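You operate a simulated robot arm through the tools that you are given. There is no shell and no other tool.

The job below is to be done with a simulated robot arm. You get a single attempt, and the scene is never put back.

TASK
Put things in order on the door end of the black table. At the end: the push sleeve stands where the silver hub stood; the grey case from the door end of the black table stands on top of the white tub; the silver hub stands on top of the orange box; the red pin stands where the push sleeve stood; whatever was shut is shut again. Leave all else as you found it, and nothing knocked over.
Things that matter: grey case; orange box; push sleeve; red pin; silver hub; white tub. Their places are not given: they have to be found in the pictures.

It is judged by the outcome, as a careful person would: the job done as asked, and still so three seconds after it is handed in. It fails if anything else is knocked over, pushed out of place, dropped, spilled or broken.

THE ROBOT
A 6-joint arm with a two-finger parallel gripper, fixed in place. Base frame: the origin is at the foot of the arm, x ahead of it, y to its left, z up; the work surface is at about z = 0. Lengths are in m, angles in degrees, forces in N, time in s.
With the tool pointing down near the work surface it reaches from about 0.16 to 0.42 m from the base axis. Its first joint turns from -66.0 to 66.0 degrees. Payload 1.57 kg.
The tool frame sits at the grasp point between the pads (the TCP): z along the fingers, y along the line on which they close. The tips reach 0.03 m beyond it. Largest opening 0.08 m; finger width 0.017, thickness 0.012; the body of the gripper, 0.04 by 0.082 m, starts 0.08 m behind the TCP.
Orientation is told as [roll, pitch, yaw] about the base's x, y, z axes, in that order, counted from this pose: with the fingers straight down and closing along the base's y, the tool's x points along the base's -x, its y along +y and its z along -z.

THE INTERFACE
- The arm moves only by the tool nudge_tool. Its argument "moves" is a list of rows, each a list of 6 numbers: the shift along the tool's x, y, z in mm, then the turn, a rotation vector about the tool's x, y, z in degrees. In form: [[tx, ty, tz, wx, wy, wz], ...]. A call has 1 to 20 rows; each row is the pose to reach, as a shift and turn from the pose commanded when the call began, along the tool's axes at that moment. "gripper" is the opening in per cent of the stroke, from 0 (shut) to 100 (fully open), set as the call begins (left out, the last holds). Rows are played at 5 a second. More than 0.05 m and 8.6 degrees between two rows, or a gripper value outside its range, and nothing of the call is played. A pose out of reach is approached as far as the arm can. The call stops where the force on the tool passes 40 N (or 10 N more than at its start, if that is more) or the arm is blocked; 0.2 s more then pass. Each finger travels about 0.153 m/s and halts on what it meets, pressing with about 34 N; the grip force reading is that of the motor and also rises with nothing between the fingers. The clock runs only during rows and for 0.2 s after the last one: add rows that repeat a pose to give the fingers time. It gives the time, the measured TCP pose, the force on the tool (base axes), the opening and the grip force at its end, in the units of the frame above (readings bear some noise), with the torque about the TCP (base axes, N m) and any sound that the robot's microphone picked up, and new pictures: "show" is both (left out), scene, wrist or none.
- Cameras (640 x 400 px; columns grow to the right, rows downward): "scene" is fixed at [0.0786, -0.3511, 0.4153]; the picture's right is [0.72, -0.70, 0.00], its down [-0.47, -0.48, -0.74] and it looks along [0.52, 0.53, -0.67] (base axes); focal length 226 px, centre (320, 200). "wrist" rides on the gripper at [0.072, -0.007, -0.122] in the tool frame; the picture's right is [0.09, 1.00, 0.00], its down [-0.84, 0.08, -0.54] and it looks along [-0.54, 0.05, 0.84] (tool axes); focal length 238 px, centre (320, 200).
- measure_at(camera, pixels): there is no depth. For up to 12 entries [column, row, z] of the newest picture of that camera ("zoom" is the newest enlarged one), the place [x, y] in the base frame at which the ray of that pixel passes the height z, good to about 0.002 m, but the place of the scene camera against the robot may be out by one fixed shift of up to 0.025 m in any direction. The clock stands still meanwhile.
- close_up(camera, box): a new picture of the part [left, top, right, bottom] of that camera's present view, enlarged. The clock stands still meanwhile.
- sign_off(): hands the job in; it is judged then, once.

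Leave the gripper open and the arm clear of the work at the hand-in unless told otherwise.

The tools are called after ">>>" as name(argument=value, ...) on one line, values as JSON. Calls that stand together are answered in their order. nudge_tool: Moves the arm, as the interface text tells. Its arguments: {"type":"object","properties":{"moves":{"type":"array"},"gripper":{"type":"number"},"show":{"type":"string","enum":["both","scene","wrist","none"]}},"required":["moves"]} The other tools are called the same way: measure_at (camera, pixels) gives the place at which the rays of pixels pass given heights; close_up (camera, box) takes an enlarged picture of a part of a camera's view; sign_off () hands the job in.

At the start:

```text
time_s: 0.0
position: [0.2626, 0.0967, 0.2367]
orientation: [0.1, 0.0, 0.0]
ft_force: [0.2, -0.1, -0.1]
torque: [-0.03, 0.01, 0.03]
gripper_width: 0.0798
finger_force: 0.0
```

scene: 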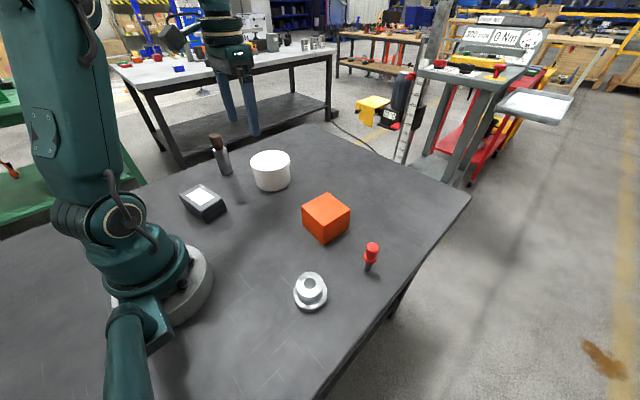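
wrist: 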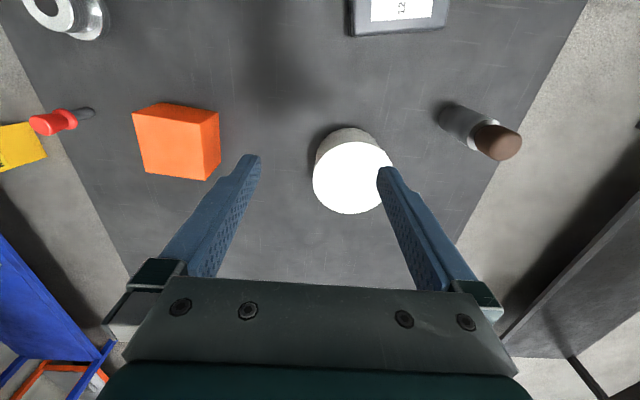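

I see a black table with a grey case (about 203,203), a grey and brown cylinder that is probably the push sleeve (220,155), a white tub (270,170), an orange box (326,217), a red pin (371,255) and a silver hub (310,291). I'll enlarge these views before moving anything.

>>> close_up(camera="scene", box=[160, 120, 300, 230])

>>> close_up(camera="scene", box=[270, 180, 410, 320])

>>> close_up(camera="wrist", box=[300, 0, 540, 230])

>>> close_up(camera="wrist", box=[0, 0, 240, 200])

```text
3.64 times, centred on (230, 175) of scene
```

zoom: 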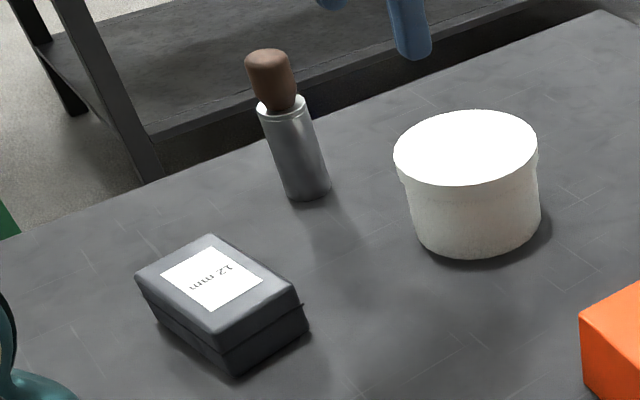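

```text
2.86 times, centred on (340, 250) of scene
```

zoom: 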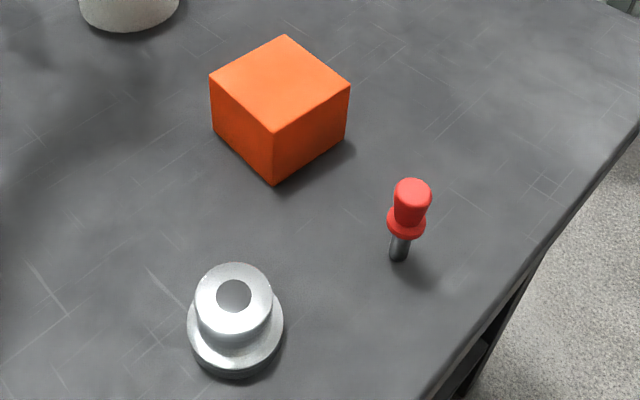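

```text
1.74 times, centred on (420, 115) of wrist
```

zoom: 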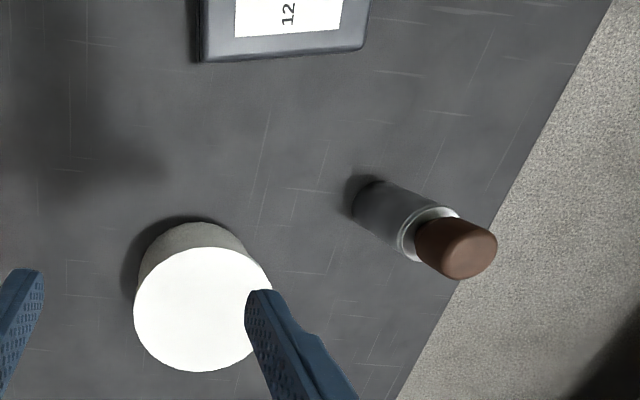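

```text
2.00 times, centred on (120, 100) of wrist
```

zoom: 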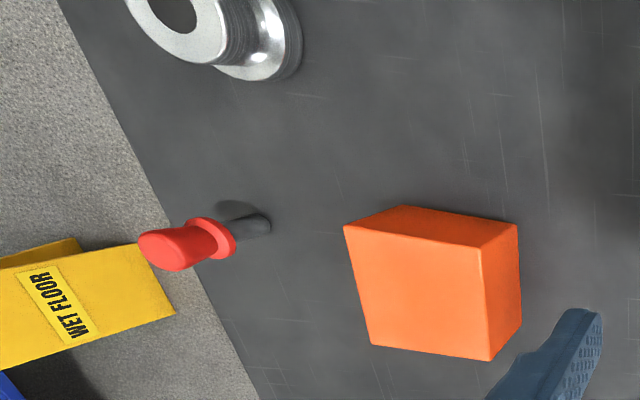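

The sleeve is a metal cylinder with a brown knob. The pin stands on a thin shank with a red flanged head, and the hub is a stepped round part. Next I'll measure table-height points of each object in the wrist view, plus a few in the scene view so I can work out the scene camera's shift.

>>> measure_at(camera="wrist", pixels=[[446, 115, 0], [345, 130, 0], [133, 112, 0], [219, 111, 0], [90, 112, 0], [353, 36, 0], [447, 28, 0], [105, 30, 0], [497, 141, 0.09], [354, 180, 0.06], [315, 150, 0], [377, 140, 0]])

>>> measure_at(camera="scene", pixels=[[226, 173, 0], [272, 188, 0], [324, 243, 0], [368, 270, 0], [311, 305, 0], [212, 222, 0], [270, 160, 0.06], [217, 137, 0.09], [310, 281, 0.03], [326, 211, 0.045], [372, 247, 0.04], [203, 193, 0.03]])

```text
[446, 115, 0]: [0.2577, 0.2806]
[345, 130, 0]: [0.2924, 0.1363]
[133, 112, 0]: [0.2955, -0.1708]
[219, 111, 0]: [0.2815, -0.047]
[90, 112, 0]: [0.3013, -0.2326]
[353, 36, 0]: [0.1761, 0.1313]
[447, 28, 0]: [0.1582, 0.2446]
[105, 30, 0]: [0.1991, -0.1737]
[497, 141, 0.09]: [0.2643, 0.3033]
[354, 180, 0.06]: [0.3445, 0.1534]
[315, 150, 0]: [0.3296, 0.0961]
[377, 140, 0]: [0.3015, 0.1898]
```

```text
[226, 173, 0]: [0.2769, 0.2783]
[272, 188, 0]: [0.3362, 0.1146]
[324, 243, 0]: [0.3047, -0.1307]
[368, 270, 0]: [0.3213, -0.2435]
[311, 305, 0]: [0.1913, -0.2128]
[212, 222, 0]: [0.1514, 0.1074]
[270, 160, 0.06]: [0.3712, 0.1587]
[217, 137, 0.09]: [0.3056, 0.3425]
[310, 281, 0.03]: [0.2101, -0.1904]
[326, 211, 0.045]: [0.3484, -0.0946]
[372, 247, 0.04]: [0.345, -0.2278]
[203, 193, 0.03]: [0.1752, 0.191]
```

The first measurements give rough places: sleeve near (0.26, 0.29), case near (0.14, 0.19), tub near (0.33, 0.14), box near (0.32, -0.11), pin near (0.31, -0.23) and hub near (0.2, -0.19). I'll keep the arm high and move back and to the left to get a better wrist view of the sleeve, case and tub.

>>> nudge_tool(moves=[[25, 35, -20, 0, 0, 0], [50, 70, -40, 0, 0, 0], [75, 105, -60, 0, 0, 0], [75, 105, -60, 0, 0, 0], [75, 105, -60, 0, 0, 0]], gripper=100, show="both")

```text
time_s: 1.2
position: [0.1855, 0.2015, 0.2961]
orientation: [0.0, 0.1, 0.0]
ft_force: [0.0, -0.1, -0.1]
torque: [-0.07, -0.01, 0.0]
gripper_width: 0.08
finger_force: 0.2
```

scene: 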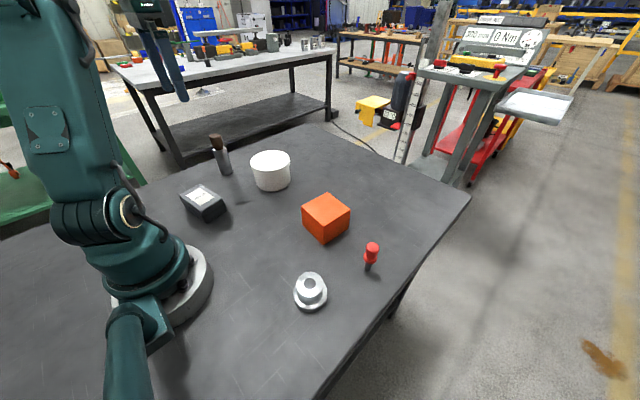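
wrist: 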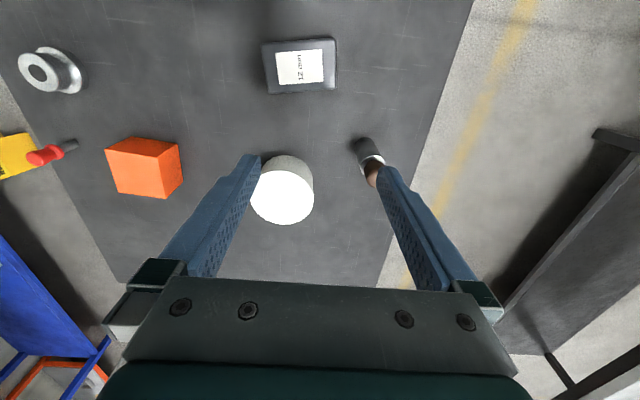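

This view shows everything. I'll enlarge the left side first so I can pick pixels accurately.

>>> close_up(camera="wrist", box=[235, 20, 427, 140])

>>> close_up(camera="wrist", box=[240, 120, 400, 220])

>>> close_up(camera="wrist", box=[0, 30, 192, 150])

>>> close_up(camera="wrist", box=[0, 110, 192, 230])

```text
3.33 times, centred on (331, 80) of wrist
```

zoom: 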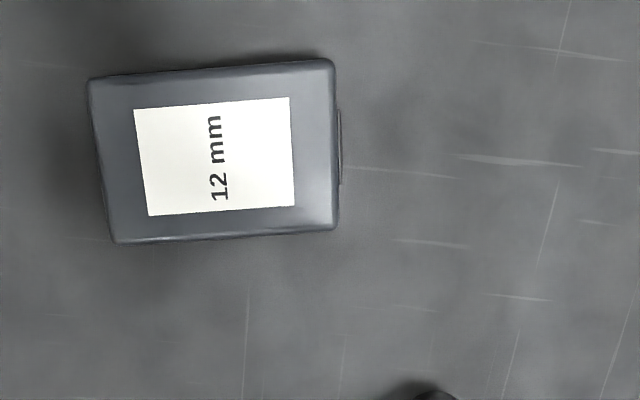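

```text
4.00 times, centred on (320, 170) of wrist
```

zoom: 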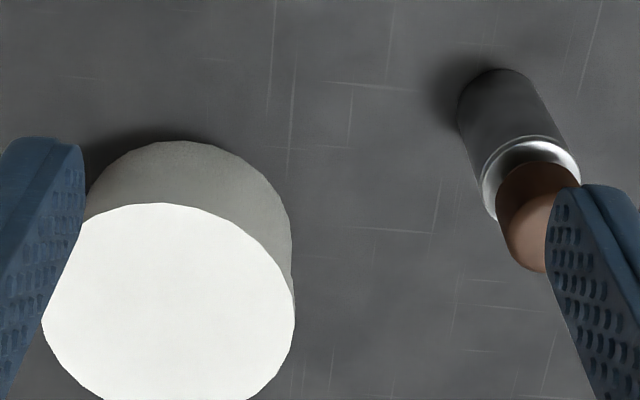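

```text
3.33 times, centred on (96, 90) of wrist
```

zoom: 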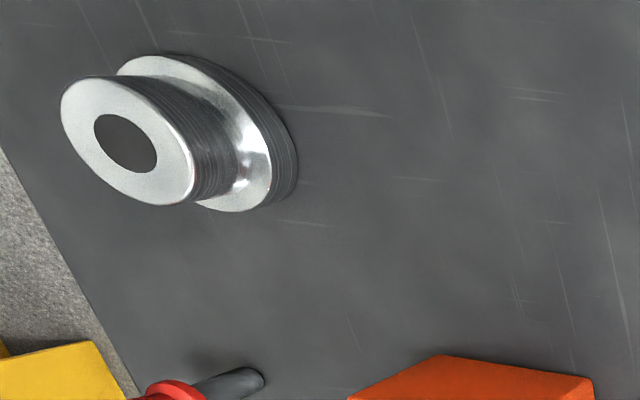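

```text
3.33 times, centred on (96, 170) of wrist
```

zoom: 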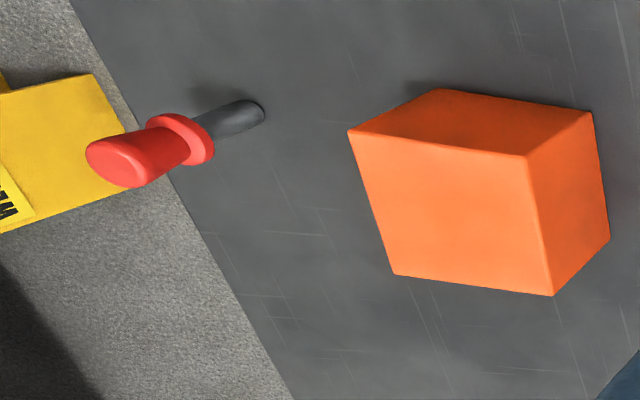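

I'll measure these pixels at several candidate heights, starting with the case corners, the sleeve base and rim, and the tub.

>>> measure_at(camera="wrist", pixels=[[262, 44, 0.03], [335, 38, 0.03], [336.4, 88.7, 0.03], [269, 93, 0.03], [354.5, 149, 0], [363.7, 137, 0], [372.5, 141, 0], [364, 146, 0], [284.5, 155, 0], [312.7, 178, 0], [282, 196, 0.06], [282, 196, 0.05]])

>>> measure_at(camera="wrist", pixels=[[46, 46, 0], [71, 54, 0], [85, 82, 0], [33, 70, 0.03], [33, 70, 0.04], [73, 143, 0], [107, 149, 0.05], [157.5, 157, 0.05], [165.6, 198.7, 0.05], [118, 192, 0.05], [178, 144, 0], [183, 181, 0]])

```text
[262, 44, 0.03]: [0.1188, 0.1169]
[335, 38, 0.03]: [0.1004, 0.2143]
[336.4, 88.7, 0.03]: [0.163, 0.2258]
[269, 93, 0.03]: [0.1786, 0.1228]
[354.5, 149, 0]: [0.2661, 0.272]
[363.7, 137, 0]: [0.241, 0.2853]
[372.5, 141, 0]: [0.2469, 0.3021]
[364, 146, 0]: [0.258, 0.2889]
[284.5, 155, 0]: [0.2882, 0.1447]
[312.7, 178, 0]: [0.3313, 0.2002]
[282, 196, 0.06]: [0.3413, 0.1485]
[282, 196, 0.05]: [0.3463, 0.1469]
```

```text
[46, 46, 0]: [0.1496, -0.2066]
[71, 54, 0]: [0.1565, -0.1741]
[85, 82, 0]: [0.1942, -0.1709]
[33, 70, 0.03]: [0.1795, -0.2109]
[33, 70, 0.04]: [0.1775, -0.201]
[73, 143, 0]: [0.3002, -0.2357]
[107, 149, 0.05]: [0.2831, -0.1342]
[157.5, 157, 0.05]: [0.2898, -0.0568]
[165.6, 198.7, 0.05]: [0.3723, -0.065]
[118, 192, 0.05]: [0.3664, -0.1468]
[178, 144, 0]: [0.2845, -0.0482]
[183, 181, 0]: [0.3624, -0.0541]
```

The sleeve base is near (0.258, 0.288). The case top spans roughly 100 mm in y and 62 mm in x, and the hub is near (0.175, -0.195). I'll stay high, cross to the right side and look at the hub, pin and box more closely.

>>> nudge_tool(moves=[[0, -48, 0, 0, 0, 0], [0, -96, 0, 0, 0, 0], [0, -144, 0, 0, 0, 0], [0, -192, 0, 0, 0, 0], [0, -240, 0, 0, 0, 0], [0, -288, 0, 0, 0, 0], [0, -336, 0, 0, 0, 0], [0, -376, 0, 0, 0, 0], [20, -376, 30, 0, 0, 0], [30, -376, 60, 0, 0, 0], [30, -376, 60, 0, 0, 0], [30, -376, 60, 0, 0, 0]], show="both")

```text
time_s: 3.8
position: [0.1582, -0.1741, 0.2365]
orientation: [0.0, 0.0, 0.0]
ft_force: [-0.2, -0.3, -0.3]
torque: [0.01, -0.01, 0.0]
gripper_width: 0.0803
finger_force: 0.0
```

scene: 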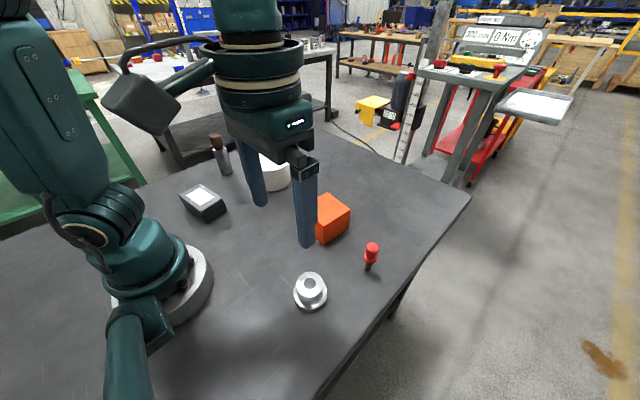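
wrist: 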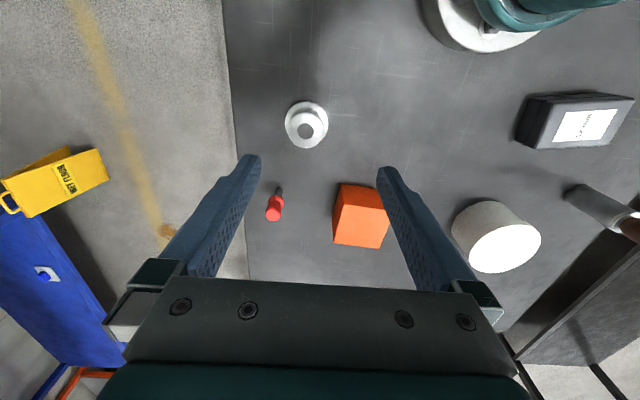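

The hub is now near the centre at (306,125), with the pin at (275,205) and the box at (360,215). I'll zoom in on each.

>>> close_up(camera="wrist", box=[256, 85, 352, 145])

>>> close_up(camera="wrist", box=[250, 170, 410, 270])

>>> close_up(camera="wrist", box=[430, 80, 640, 280])

```text
6.67 times, centred on (304, 115) of wrist
```

zoom: 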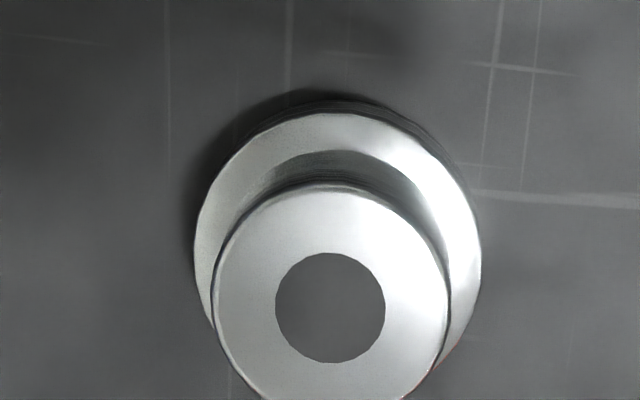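

```text
4.00 times, centred on (330, 220) of wrist
```

zoom: 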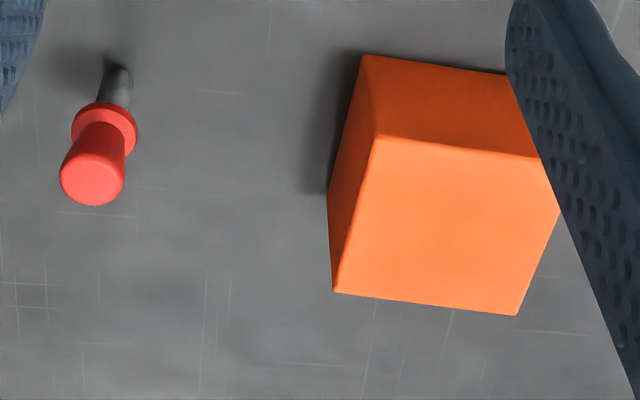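

```text
2.00 times, centred on (535, 180) of wrist
```

zoom: 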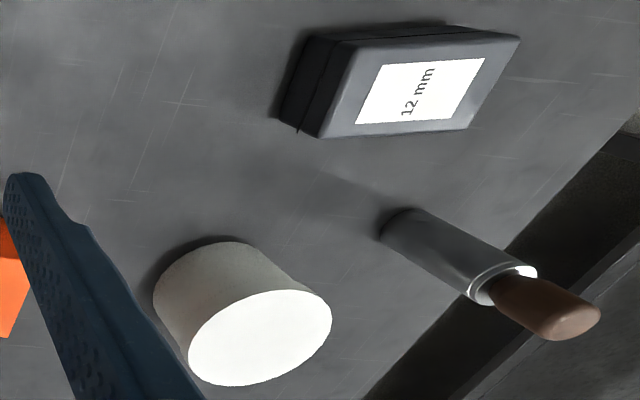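

I'll measure the hub (top face centre, flange edges), the pin and the box corners in this view at a few candidate heights.

>>> measure_at(camera="wrist", pixels=[[305.5, 131, 0.03], [305.5, 131, 0.04], [305.5, 131, 0.05], [306.7, 123.3, 0.01], [285.1, 124, 0.01], [328.2, 124, 0.01], [304.5, 100.3, 0], [288.2, 131, 0.04], [323.2, 131, 0.04], [279.3, 188, 0], [273, 215.5, 0.05], [273, 215.5, 0.06]])

>>> measure_at(camera="wrist", pixels=[[344.3, 203.8, 0.05], [344.3, 203.8, 0.06], [333.8, 242.8, 0.05], [379.3, 248.8, 0.05], [390, 223, 0.05], [385, 209, 0.05], [340.8, 183.8, 0], [375.8, 188, 0], [331.8, 218, 0], [278.7, 185.3, 0], [276.3, 200.5, 0.02], [276.3, 200.5, 0.03]])

```text
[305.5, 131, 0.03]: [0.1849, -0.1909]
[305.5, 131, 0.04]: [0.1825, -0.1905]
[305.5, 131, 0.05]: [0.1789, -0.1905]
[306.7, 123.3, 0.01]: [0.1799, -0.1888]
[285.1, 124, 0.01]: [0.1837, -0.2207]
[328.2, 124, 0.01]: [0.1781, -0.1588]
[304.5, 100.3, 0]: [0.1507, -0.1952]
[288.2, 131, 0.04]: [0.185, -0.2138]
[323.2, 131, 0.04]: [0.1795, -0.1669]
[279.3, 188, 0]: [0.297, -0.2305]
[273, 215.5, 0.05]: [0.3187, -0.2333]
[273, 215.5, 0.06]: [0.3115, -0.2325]
```

```text
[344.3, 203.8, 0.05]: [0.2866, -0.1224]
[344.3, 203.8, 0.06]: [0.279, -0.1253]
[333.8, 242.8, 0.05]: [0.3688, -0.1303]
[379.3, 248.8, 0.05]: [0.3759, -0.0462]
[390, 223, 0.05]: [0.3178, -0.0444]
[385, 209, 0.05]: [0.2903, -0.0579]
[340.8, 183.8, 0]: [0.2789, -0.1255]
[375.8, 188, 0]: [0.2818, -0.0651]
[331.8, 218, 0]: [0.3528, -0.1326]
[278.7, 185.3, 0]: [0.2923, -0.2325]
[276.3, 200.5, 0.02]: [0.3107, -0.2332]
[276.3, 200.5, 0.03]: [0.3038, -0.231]
```

Comparing the two views, the hub axis is at about (0.180, -0.190). It is about 45 mm tall, with a flange about 62 mm across and a top about 46 mm across. The box is about 60 mm tall. I'll come down to a hover above the hub and check the alignment in the picture.

>>> nudge_tool(moves=[[-8, -6, 36, 0, 0, 0], [-15, -11, 72, 0, 0, 0], [-22.4, -15.7, 107, 0, 0, 0], [-22.4, -15.7, 107, 0, 0, 0], [-22.4, -15.7, 107, 0, 0, 0]], show="both")

```text
time_s: 5.0
position: [0.1808, -0.1885, 0.1294]
orientation: [0.0, -0.1, 0.1]
ft_force: [-0.3, 0.8, 0.3]
torque: [-0.01, 0.0, 0.01]
gripper_width: 0.0799
finger_force: 0.1
```

scene: 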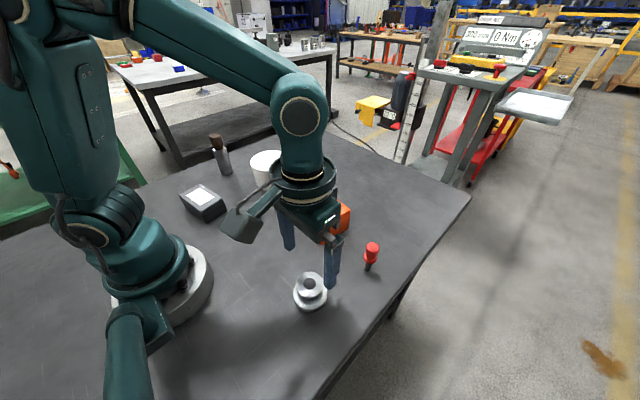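
wrist: 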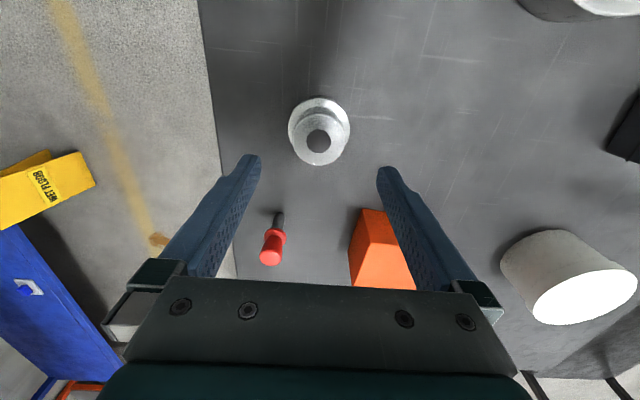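

The hub sits at about (319,132), between the fingers. I'll zoom in to refine its centre.

>>> close_up(camera="wrist", box=[272, 100, 368, 160])

>>> measure_at(camera="wrist", pixels=[[318.5, 141, 0.045], [318.5, 141, 0.04], [288, 128, 0.012], [350, 128, 0.012], [319, 97, 0], [279, 215, 0], [276, 226, 0.01]])

>>> close_up(camera="wrist", box=[240, 200, 320, 275])

>>> close_up(camera="scene", box=[340, 230, 404, 280])

```text
6.67 times, centred on (320, 130) of wrist
```

zoom: 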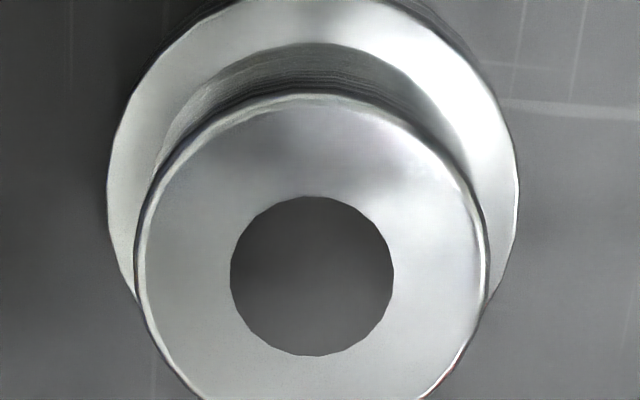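

```text
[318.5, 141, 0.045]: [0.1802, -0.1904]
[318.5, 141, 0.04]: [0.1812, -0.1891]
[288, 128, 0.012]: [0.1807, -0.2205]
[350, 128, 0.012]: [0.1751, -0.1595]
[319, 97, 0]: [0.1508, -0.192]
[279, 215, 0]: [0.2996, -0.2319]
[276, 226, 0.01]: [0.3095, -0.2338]
```

```text
5.33 times, centred on (280, 238) of wrist
```

zoom: 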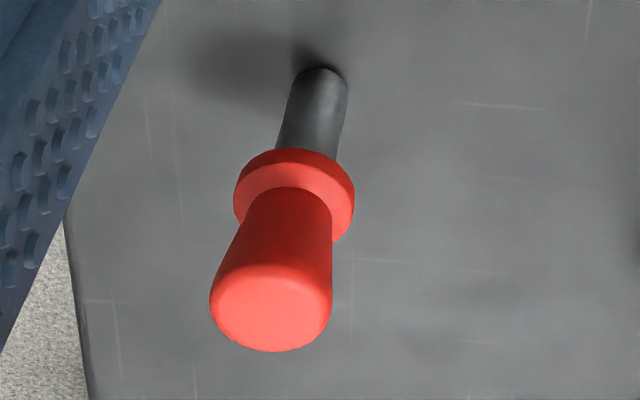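

```text
8.00 times, centred on (372, 255) of scene
```

zoom: 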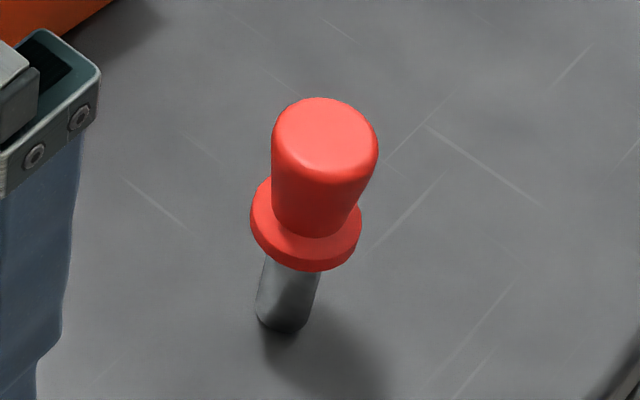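

The hub centre is confirmed at (0.180, -0.190). I'll go straight down so the tips end about 20 mm above the table, beside the upper boss and above the flange.

>>> nudge_tool(moves=[[0, 0, 30, 0, 0, 0], [0, 0, 55, 0, 0, 0], [0, 0, 70, 0, 0, 0], [0, 0, 79, 0, 0, 0], [0, 0, 79, 0, 0, 0]], show="both")

```text
time_s: 6.2
position: [0.1796, -0.1891, 0.0502]
orientation: [0.1, -0.1, 0.0]
ft_force: [-0.7, 0.5, 0.3]
torque: [0.03, -0.01, 0.0]
gripper_width: 0.0799
finger_force: 0.2
```

scene: 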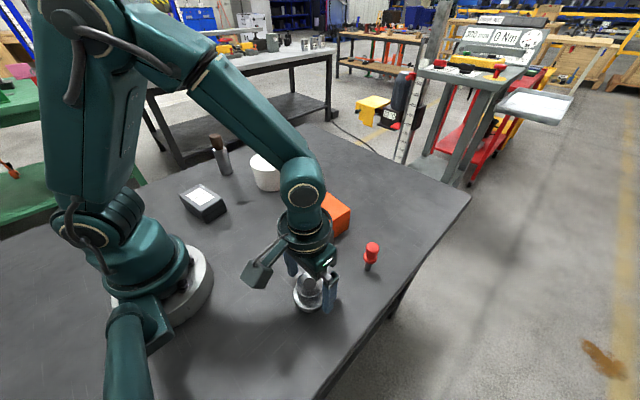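
wrist: 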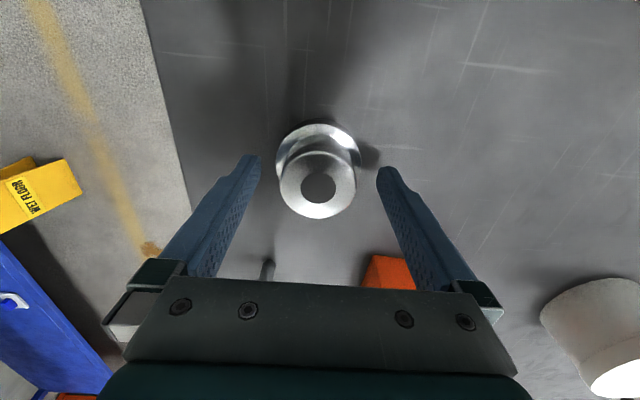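

The gripper is at the right height and the fingers straddle the hub. Before closing, I'll check the centring from here.

>>> close_up(camera="wrist", box=[240, 110, 400, 230])

>>> measure_at(camera="wrist", pixels=[[318.5, 182, 0.04], [318.5, 182, 0.045], [277, 165, 0.012], [360, 165, 0.012], [318, 122, 0], [280, 180, 0.042], [357, 180, 0.042]])

```text
3.33 times, centred on (320, 170) of wrist
```

zoom: 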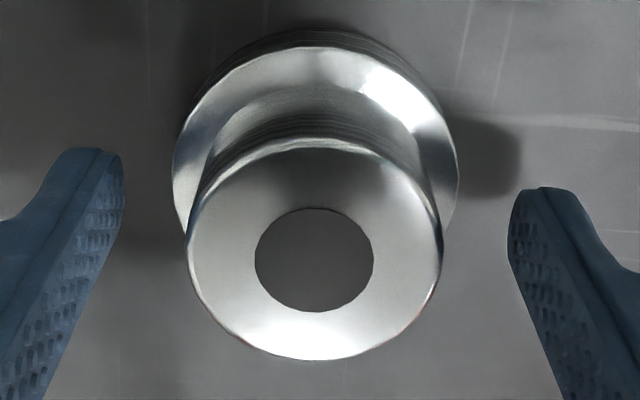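

```text
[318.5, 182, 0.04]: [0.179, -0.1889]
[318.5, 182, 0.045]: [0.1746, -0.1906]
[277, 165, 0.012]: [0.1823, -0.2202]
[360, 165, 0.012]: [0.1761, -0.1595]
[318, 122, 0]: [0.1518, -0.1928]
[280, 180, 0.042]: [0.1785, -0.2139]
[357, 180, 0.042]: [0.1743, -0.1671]
```

The hub is centred to within about 1 mm and its top is at about 40 mm. I'll lower 3 mm more for a better hold on the boss and close the fingers.

>>> nudge_tool(moves=[[0, 0, 3, 0, 0, 0], [0, 0, 3, 0, 0, 0]], show="none")

>>> nudge_tool(moves=[[0, 0, 0, 0, 0, 0], [0, 0, 0, 0, 0, 0], [0, 0, 0, 0, 0, 0], [0, 0, 0, 0, 0, 0]], gripper=0, show="both")

```text
time_s: 6.8
position: [0.1799, -0.1878, 0.0477]
orientation: [0.1, -0.1, -0.1]
ft_force: [-0.6, 0.7, -0.3]
torque: [0.01, -0.02, 0.01]
gripper_width: 0.0801
finger_force: 0.0
```

```text
time_s: 7.8
position: [0.1796, -0.1886, 0.0464]
orientation: [-0.1, 0.0, 0.1]
ft_force: [2.2, -0.7, -0.2]
torque: [-0.08, -0.02, 0.04]
gripper_width: 0.0468
finger_force: 33.7
```

scene: 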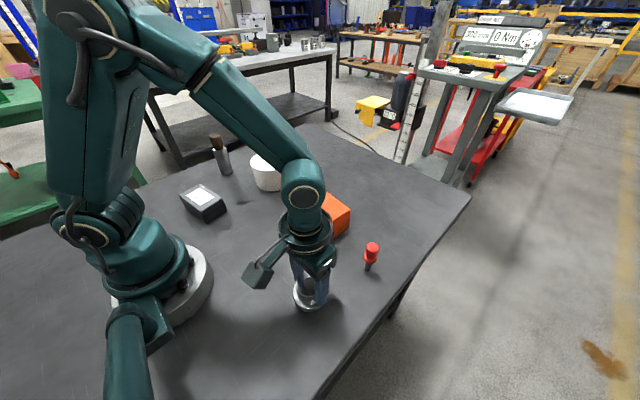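
wrist: 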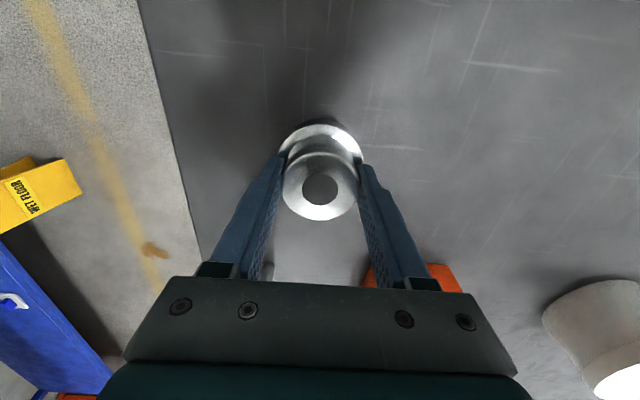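

The grip holds at 46.8 mm, which matches the boss. I'll lift straight up and read the weight.

>>> nudge_tool(moves=[[0, 0, -10, 0, 0, 0], [0, 0, -40, 0, 0, 0], [0, 0, -80, 0, 0, 0], [0, 0, -122, 0, 0, 0], [0, 0, -122, 0, 0, 0], [0, 0, -122, 0, 0, 0]], show="both")

```text
time_s: 9.2
position: [0.1823, -0.1893, 0.1715]
orientation: [-0.1, -0.2, -0.1]
ft_force: [-0.3, -0.4, -5.3]
torque: [0.03, -0.02, 0.01]
gripper_width: 0.0472
finger_force: 33.6
```

scene: 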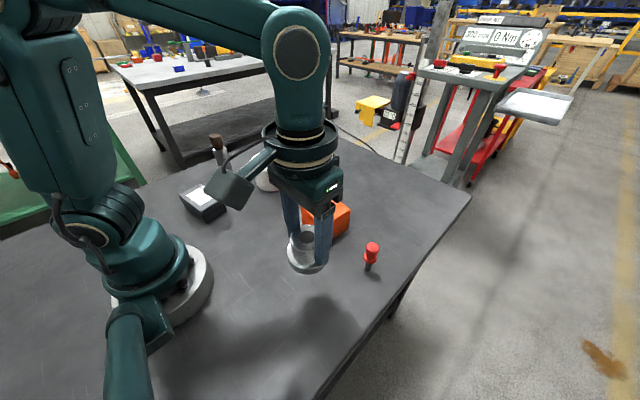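
wrist: 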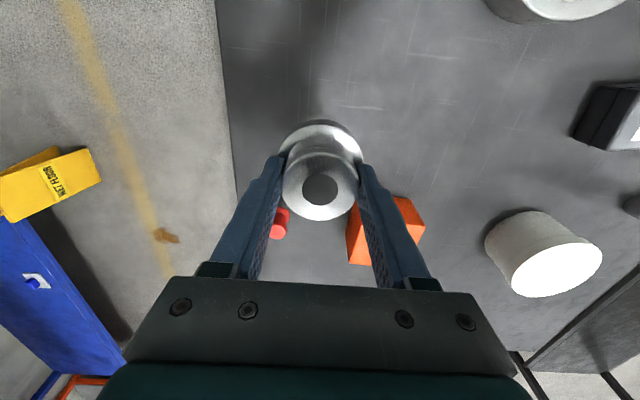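

The hub is lifted and weighs about 5.3 N. Combining corner pixels from two views, the box is about 78 mm square, centred at (0.320, -0.090) and turned about 4 degrees. I'll carry the hub over it at this height.

>>> nudge_tool(moves=[[-25, 18, 0, 0, 0, 0], [-60, 43, 0, 0, 0, 0], [-95, 68, 0, 0, 0, 0], [-125, 89, 0, 0, 0, 0], [-140, 100, 0, 0, 0, 0], [-140, 100, 0, 0, 0, 0], [-140, 100, 0, 0, 0, 0]], show="both")

```text
time_s: 10.8
position: [0.3194, -0.0878, 0.1696]
orientation: [0.0, 0.0, 0.0]
ft_force: [-0.5, 0.7, -5.2]
torque: [0.0, 0.02, 0.02]
gripper_width: 0.0471
finger_force: 34.1
```

scene: 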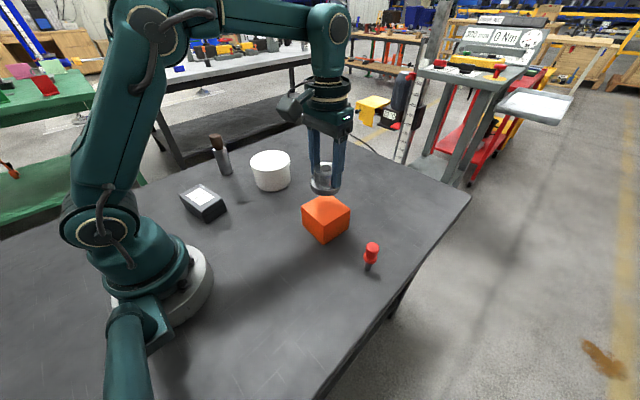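
wrist: 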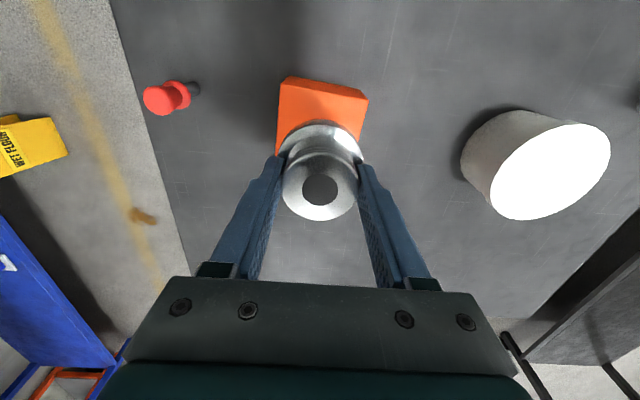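

The hub hangs over the box. I'll zoom in on the box's visible edges to check the centring.

>>> close_up(camera="wrist", box=[264, 65, 384, 140])

>>> measure_at(camera="wrist", pixels=[[280, 83, 0.06], [280, 83, 0.065], [364.5, 97, 0.06], [364.5, 97, 0.065], [286, 76, 0], [369, 98, 0], [276, 150, 0.06], [350, 137, 0.06]])

```text
5.33 times, centred on (324, 102) of wrist
```

zoom: 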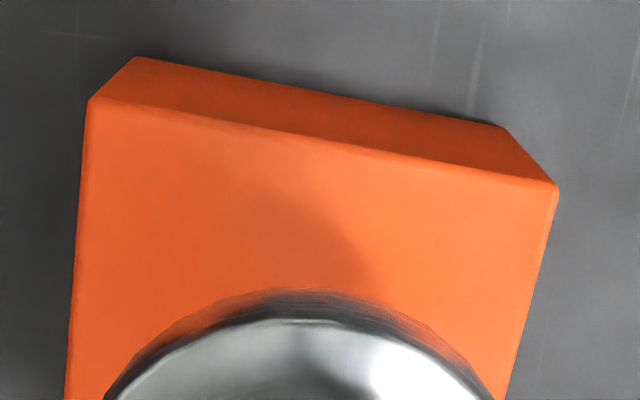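

```text
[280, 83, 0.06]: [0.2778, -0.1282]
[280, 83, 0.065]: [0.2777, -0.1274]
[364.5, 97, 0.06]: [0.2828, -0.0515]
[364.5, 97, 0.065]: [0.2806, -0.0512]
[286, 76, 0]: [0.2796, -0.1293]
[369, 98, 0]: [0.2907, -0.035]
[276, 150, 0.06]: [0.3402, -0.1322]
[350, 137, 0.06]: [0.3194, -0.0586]
```

I'll use the corrected corner pixels from the zoom: top corners at (280.9,82.9) and (368.2,99.6), base corners at (289.7,75.2) and (358.3,87.9).

>>> measure_at(camera="wrist", pixels=[[280.9, 82.9, 0.06], [280.9, 82.9, 0.065], [368.2, 99.6, 0.06], [368.2, 99.6, 0.065], [289.7, 75.2, 0], [358.3, 87.9, 0]])

```text
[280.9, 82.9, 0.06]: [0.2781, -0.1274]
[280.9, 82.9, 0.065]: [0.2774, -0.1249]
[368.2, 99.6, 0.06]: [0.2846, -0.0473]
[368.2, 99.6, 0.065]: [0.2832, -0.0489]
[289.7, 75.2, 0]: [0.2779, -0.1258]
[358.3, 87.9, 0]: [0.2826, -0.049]
```

The box centre works out to (0.319, -0.090) with the top at about 62 to 65 mm, so the hub is well centred. I'll descend to just above contact and then go in small steps.

>>> nudge_tool(moves=[[0, 0, 20, 0, 0, 0], [0, 0, 38, 0, 0, 0], [0, 0, 50, 0, 0, 0], [0, 0, 53, 0, 0, 0], [0, 0, 53, 0, 0, 0]], show="both")

```text
time_s: 12.0
position: [0.3198, -0.0888, 0.1159]
orientation: [0.0, 0.1, 0.0]
ft_force: [0.1, 0.3, -5.6]
torque: [0.01, -0.01, 0.01]
gripper_width: 0.047
finger_force: 33.7
```

scene: 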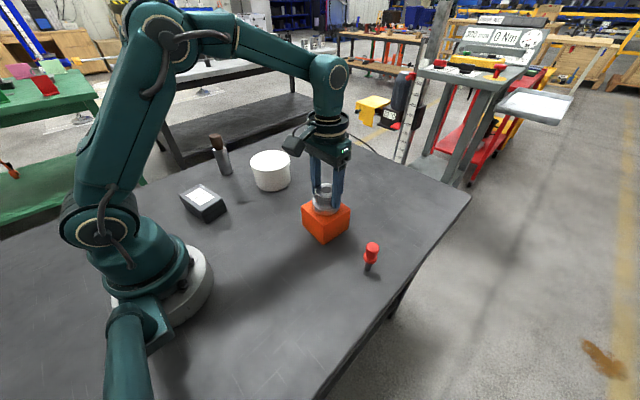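
wrist: 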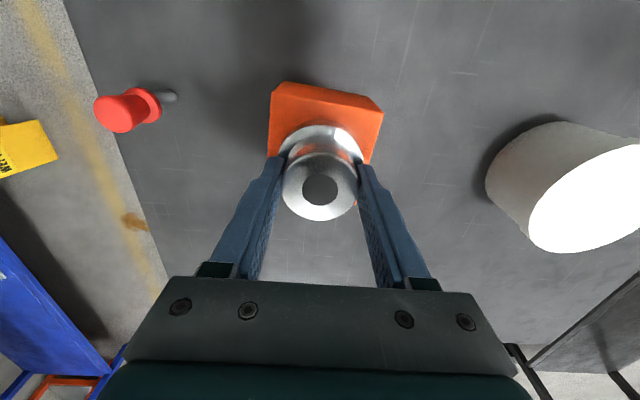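

There's no contact yet, with the load still at -5.6 N. I'll step down 2 mm at a time and watch the force.

>>> nudge_tool(moves=[[0, 0, 1, 0, 0, 0], [0, 0, 2, 0, 0, 0]], show="none")

>>> nudge_tool(moves=[[0, 0, 1, 0, 0, 0], [0, 0, 2, 0, 0, 0]], show="none")

```text
time_s: 12.6
position: [0.3203, -0.0896, 0.1142]
orientation: [0.0, 0.0, 0.0]
ft_force: [0.2, 0.1, -4.5]
torque: [-0.02, -0.01, 0.0]
gripper_width: 0.0471
finger_force: 34.3
```

```text
time_s: 13.2
position: [0.3202, -0.0905, 0.1129]
orientation: [0.1, 0.0, 0.1]
ft_force: [-0.6, 0.1, -4.1]
torque: [-0.02, 0.0, 0.01]
gripper_width: 0.0468
finger_force: 34.3
```

The force has barely changed. I'll continue in 1 mm steps.

>>> nudge_tool(moves=[[0, 0, 1, 0, 0, 0], [0, 0, 1, 0, 0, 0]], show="none")

>>> nudge_tool(moves=[[0, 0, 1, 0, 0, 0], [0, 0, 1, 0, 0, 0]], show="none")

```text
time_s: 13.8
position: [0.3218, -0.088, 0.1133]
orientation: [-0.1, -0.1, 0.0]
ft_force: [-2.7, 0.3, 16.7]
torque: [0.07, 0.38, -0.02]
gripper_width: 0.047
finger_force: 34.3
```

```text
time_s: 14.5
position: [0.3207, -0.0891, 0.1116]
orientation: [0.0, -0.2, -0.1]
ft_force: [-1.6, 1.4, 3.9]
torque: [0.2, 0.1, -0.03]
gripper_width: 0.0469
finger_force: 34.3
stopped in row 2: the force on the tool passed its limit at 41 N (the readings are from after the stop); the commanded pose is now the measured one
```

The hub has landed on the box: the force rose to +17 N, then the last step reached the limit, and it has settled to about 4 N. I'll open the fingers now.

>>> nudge_tool(moves=[[0, 0, 0, 0, 0, 0], [0, 0, 0, 0, 0, 0], [0, 0, 0, 0, 0, 0]], gripper=100, show="both")

```text
time_s: 15.3
position: [0.3206, -0.0895, 0.1116]
orientation: [-0.2, -0.2, 0.0]
ft_force: [-0.4, -0.4, 0.7]
torque: [0.01, 0.0, -0.01]
gripper_width: 0.0799
finger_force: 0.1
```

scene: 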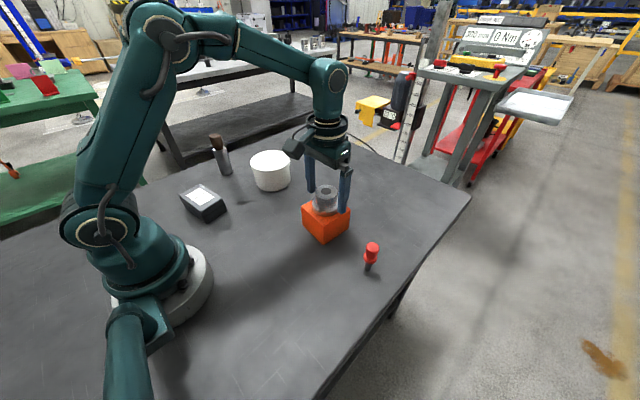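
wrist: 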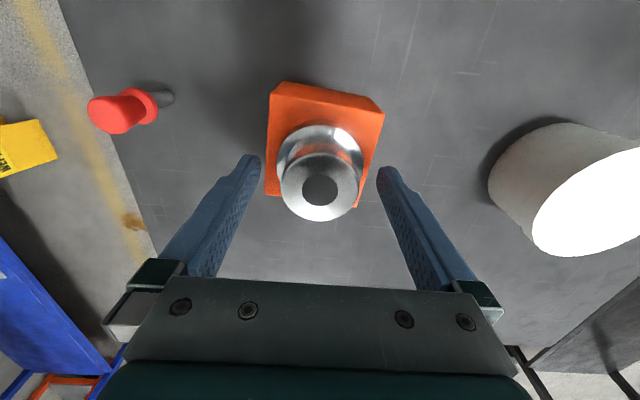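

The hub sits on the box and didn't move when I let go. I'll retreat straight up and swing left for a close look at the sleeve.

>>> nudge_tool(moves=[[0, 0, -20, 0, 0, 0], [0, 0, -60, 0, 0, 0], [0, 0, -105, 0, 0, 0], [14, 40, -110, 0, 0, 0], [28, 83, -110, 0, 0, 0], [43, 126, -110, 0, 0, 0], [58, 169, -110, 0, 0, 0], [73, 212, -110, 0, 0, 0], [88, 255, -110, 0, 0, 0], [103, 298, -110, 0, 0, 0], [118, 340, -110, 0, 0, 0], [128, 370, -110, 0, 0, 0], [128, 370, -110, 0, 0, 0], [128, 370, -110, 0, 0, 0]], show="both")

```text
time_s: 18.3
position: [0.192, 0.2787, 0.2218]
orientation: [0.0, -0.3, 0.1]
ft_force: [0.0, -0.1, 0.6]
torque: [-0.03, 0.03, -0.04]
gripper_width: 0.0801
finger_force: 0.1
```

scene: 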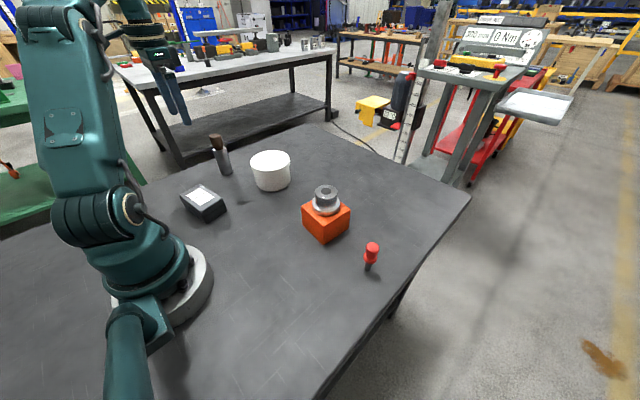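
wrist: 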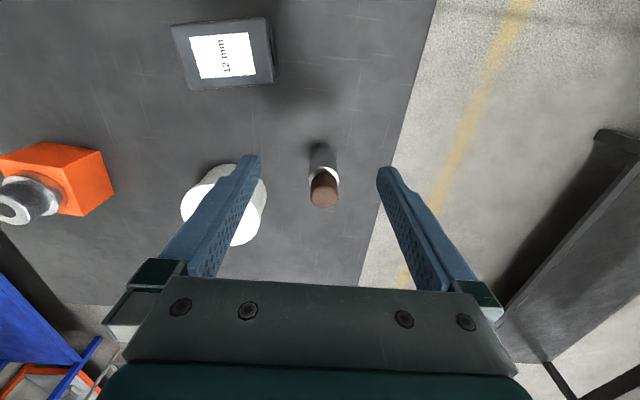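

The sleeve is now near the image centre at (323,175), and the case is at (222,55). I'll zoom in on both.

>>> close_up(camera="wrist", box=[275, 130, 371, 220])

>>> close_up(camera="wrist", box=[150, 5, 300, 100])

>>> close_up(camera="scene", box=[190, 125, 254, 185])

>>> measure_at(camera="wrist", pixels=[[319, 142, 0], [307, 153, 0], [335, 153, 0], [320, 155, 0], [324, 171, 0.07], [324, 171, 0.06], [323, 193, 0.11], [323, 193, 0.1]])

```text
4.44 times, centred on (323, 175) of wrist
```

zoom: 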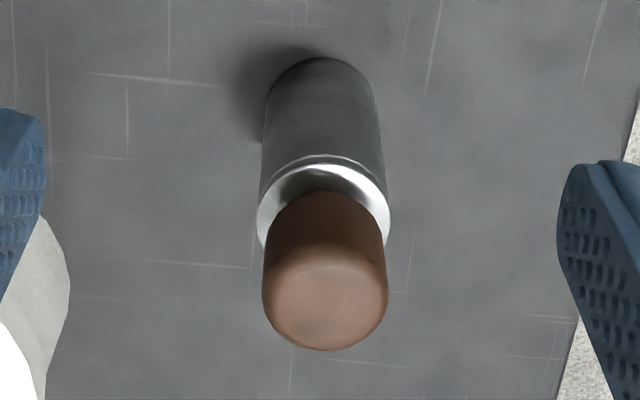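

```text
4.21 times, centred on (225, 52) of wrist
```

zoom: 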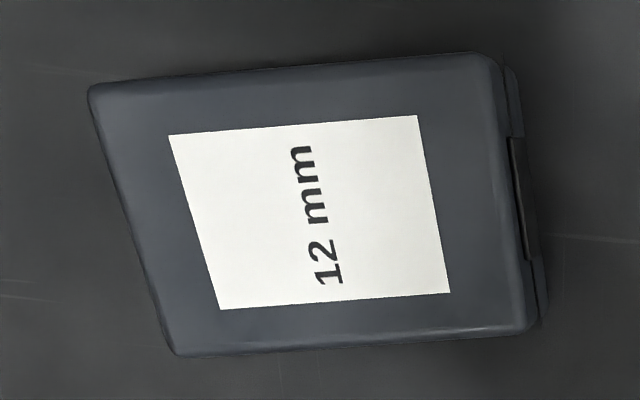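

```text
6.67 times, centred on (222, 155) of scene
```

zoom: 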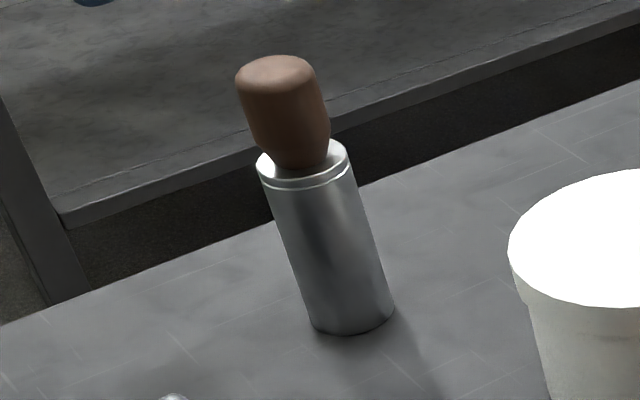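

```text
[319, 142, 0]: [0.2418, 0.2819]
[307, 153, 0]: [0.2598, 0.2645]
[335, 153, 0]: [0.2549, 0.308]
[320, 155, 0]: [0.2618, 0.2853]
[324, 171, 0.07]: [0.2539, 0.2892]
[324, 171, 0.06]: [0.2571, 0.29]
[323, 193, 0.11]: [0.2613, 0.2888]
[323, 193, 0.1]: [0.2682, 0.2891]
```

The sleeve is a chrome cylinder with a brown plug in its top. The plug may be loose, so I'll grip the metal body. I'll measure its edges to get the centre, diameter and height.

>>> measure_at(camera="wrist", pixels=[[323.45, 142.8, 0], [310.4, 153.6, 0], [335.8, 152.5, 0], [308.8, 178.4, 0.07], [339, 178.4, 0.07], [323.5, 164.9, 0.07], [308.8, 178.4, 0.08], [339, 178.4, 0.08], [323.5, 164.9, 0.08], [323.5, 164.9, 0.06], [308.8, 178.4, 0.06], [339, 178.4, 0.06]])

>>> measure_at(camera="scene", pixels=[[220.5, 205.5, 0], [201.5, 225, 0], [219.5, 203.5, 0], [233.2, 201, 0], [221.3, 204.9, 0], [227, 172, 0]])

```text
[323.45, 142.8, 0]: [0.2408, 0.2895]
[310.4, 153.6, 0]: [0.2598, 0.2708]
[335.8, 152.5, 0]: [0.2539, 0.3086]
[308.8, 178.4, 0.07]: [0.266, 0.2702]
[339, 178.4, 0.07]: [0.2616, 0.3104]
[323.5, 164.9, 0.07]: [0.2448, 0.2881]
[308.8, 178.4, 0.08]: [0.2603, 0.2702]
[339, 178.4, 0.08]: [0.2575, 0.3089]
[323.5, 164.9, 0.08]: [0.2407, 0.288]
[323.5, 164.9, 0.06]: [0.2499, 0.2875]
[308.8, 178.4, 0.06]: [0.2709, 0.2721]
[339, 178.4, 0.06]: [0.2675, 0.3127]
```

```text
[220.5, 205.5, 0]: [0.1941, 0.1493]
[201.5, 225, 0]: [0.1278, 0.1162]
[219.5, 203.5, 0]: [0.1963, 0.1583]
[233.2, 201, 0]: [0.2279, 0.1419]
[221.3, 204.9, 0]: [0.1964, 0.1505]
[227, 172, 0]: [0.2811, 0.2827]
```

The sleeve centre is at (0.2595, 0.2895). It is about 39 mm across, with the rim at about 80 mm and the plug top at about 113 mm. I'll hover over it with the tips above the plug and check again.

>>> nudge_tool(moves=[[-25, 4, 15, 0, 0.1, 0], [-50, 8, 30, 0, 0.2, 0], [-67, 9.5, 50, 0, 0.2, 0], [-67, 9.5, 50, 0, 0.2, 0], [-67, 9.5, 50, 0, 0.2, 0]], show="wrist")

```text
time_s: 19.5
position: [0.2568, 0.2859, 0.1701]
orientation: [-0.1, 0.0, 0.0]
ft_force: [0.2, 0.7, 0.2]
torque: [0.03, -0.01, 0.01]
gripper_width: 0.0801
finger_force: 0.1
out of reach, approached as far as the arm can: row 3, 4, 5
```

wrist: 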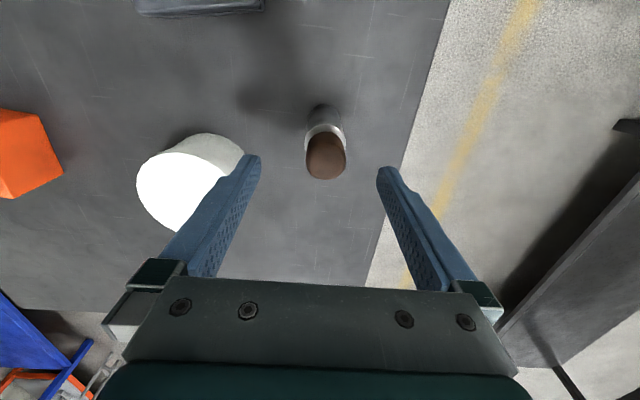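

At this height the arm is at its reach limit, about 3 mm short in x and y. Reach grows lower down, so I'll descend around the sleeve, which has 20 mm of finger clearance per side, and stop partway to check.

>>> nudge_tool(moves=[[0, 0, 25, 0, 0, 0], [0, 0, 50, 0, 0, 0], [0, 0, 70, 0, 0, 0], [0, 0, 80, 0, 0, 0], [0, 0, 80, 0, 0, 0]], show="both")

```text
time_s: 20.7
position: [0.2568, 0.2861, 0.0887]
orientation: [-0.1, 0.0, 0.0]
ft_force: [-0.4, 0.1, 1.4]
torque: [0.0, 0.01, 0.02]
gripper_width: 0.0799
finger_force: 0.0
```

scene: 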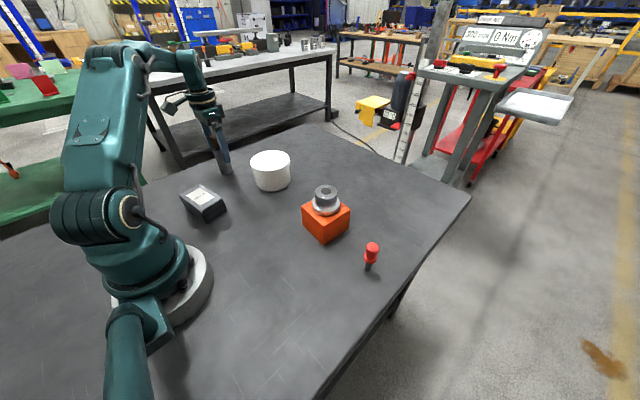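
wrist: 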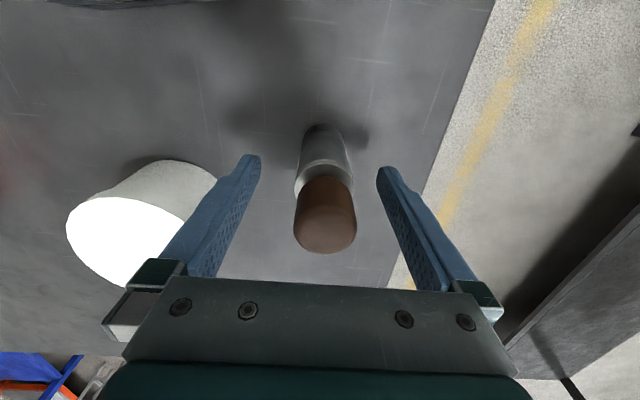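

I'm between the fingers with clearance on both sides. I'll measure the sleeve again from here before going lower.

>>> close_up(camera="wrist", box=[272, 110, 384, 260])

>>> measure_at(camera="wrist", pixels=[[323, 124, 0], [302, 143, 0], [347, 143, 0], [294.5, 188, 0.08], [354, 188, 0.08], [325, 232, 0.113], [325, 160, 0.08]])

```text
2.67 times, centred on (328, 185) of wrist
```

zoom: 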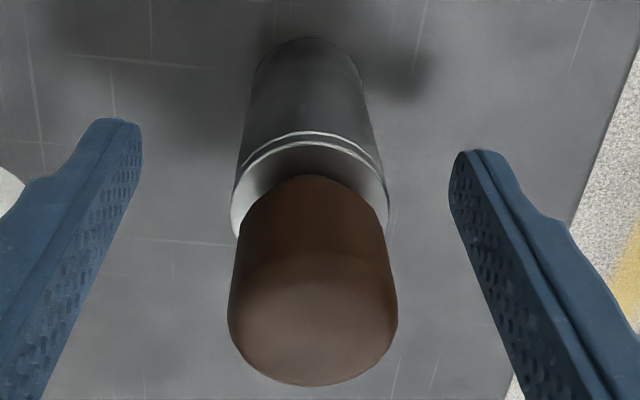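

```text
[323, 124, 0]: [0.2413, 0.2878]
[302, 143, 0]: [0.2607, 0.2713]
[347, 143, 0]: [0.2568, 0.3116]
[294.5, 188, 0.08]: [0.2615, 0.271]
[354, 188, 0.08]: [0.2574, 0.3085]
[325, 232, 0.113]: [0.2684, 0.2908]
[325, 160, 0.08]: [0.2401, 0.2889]
```

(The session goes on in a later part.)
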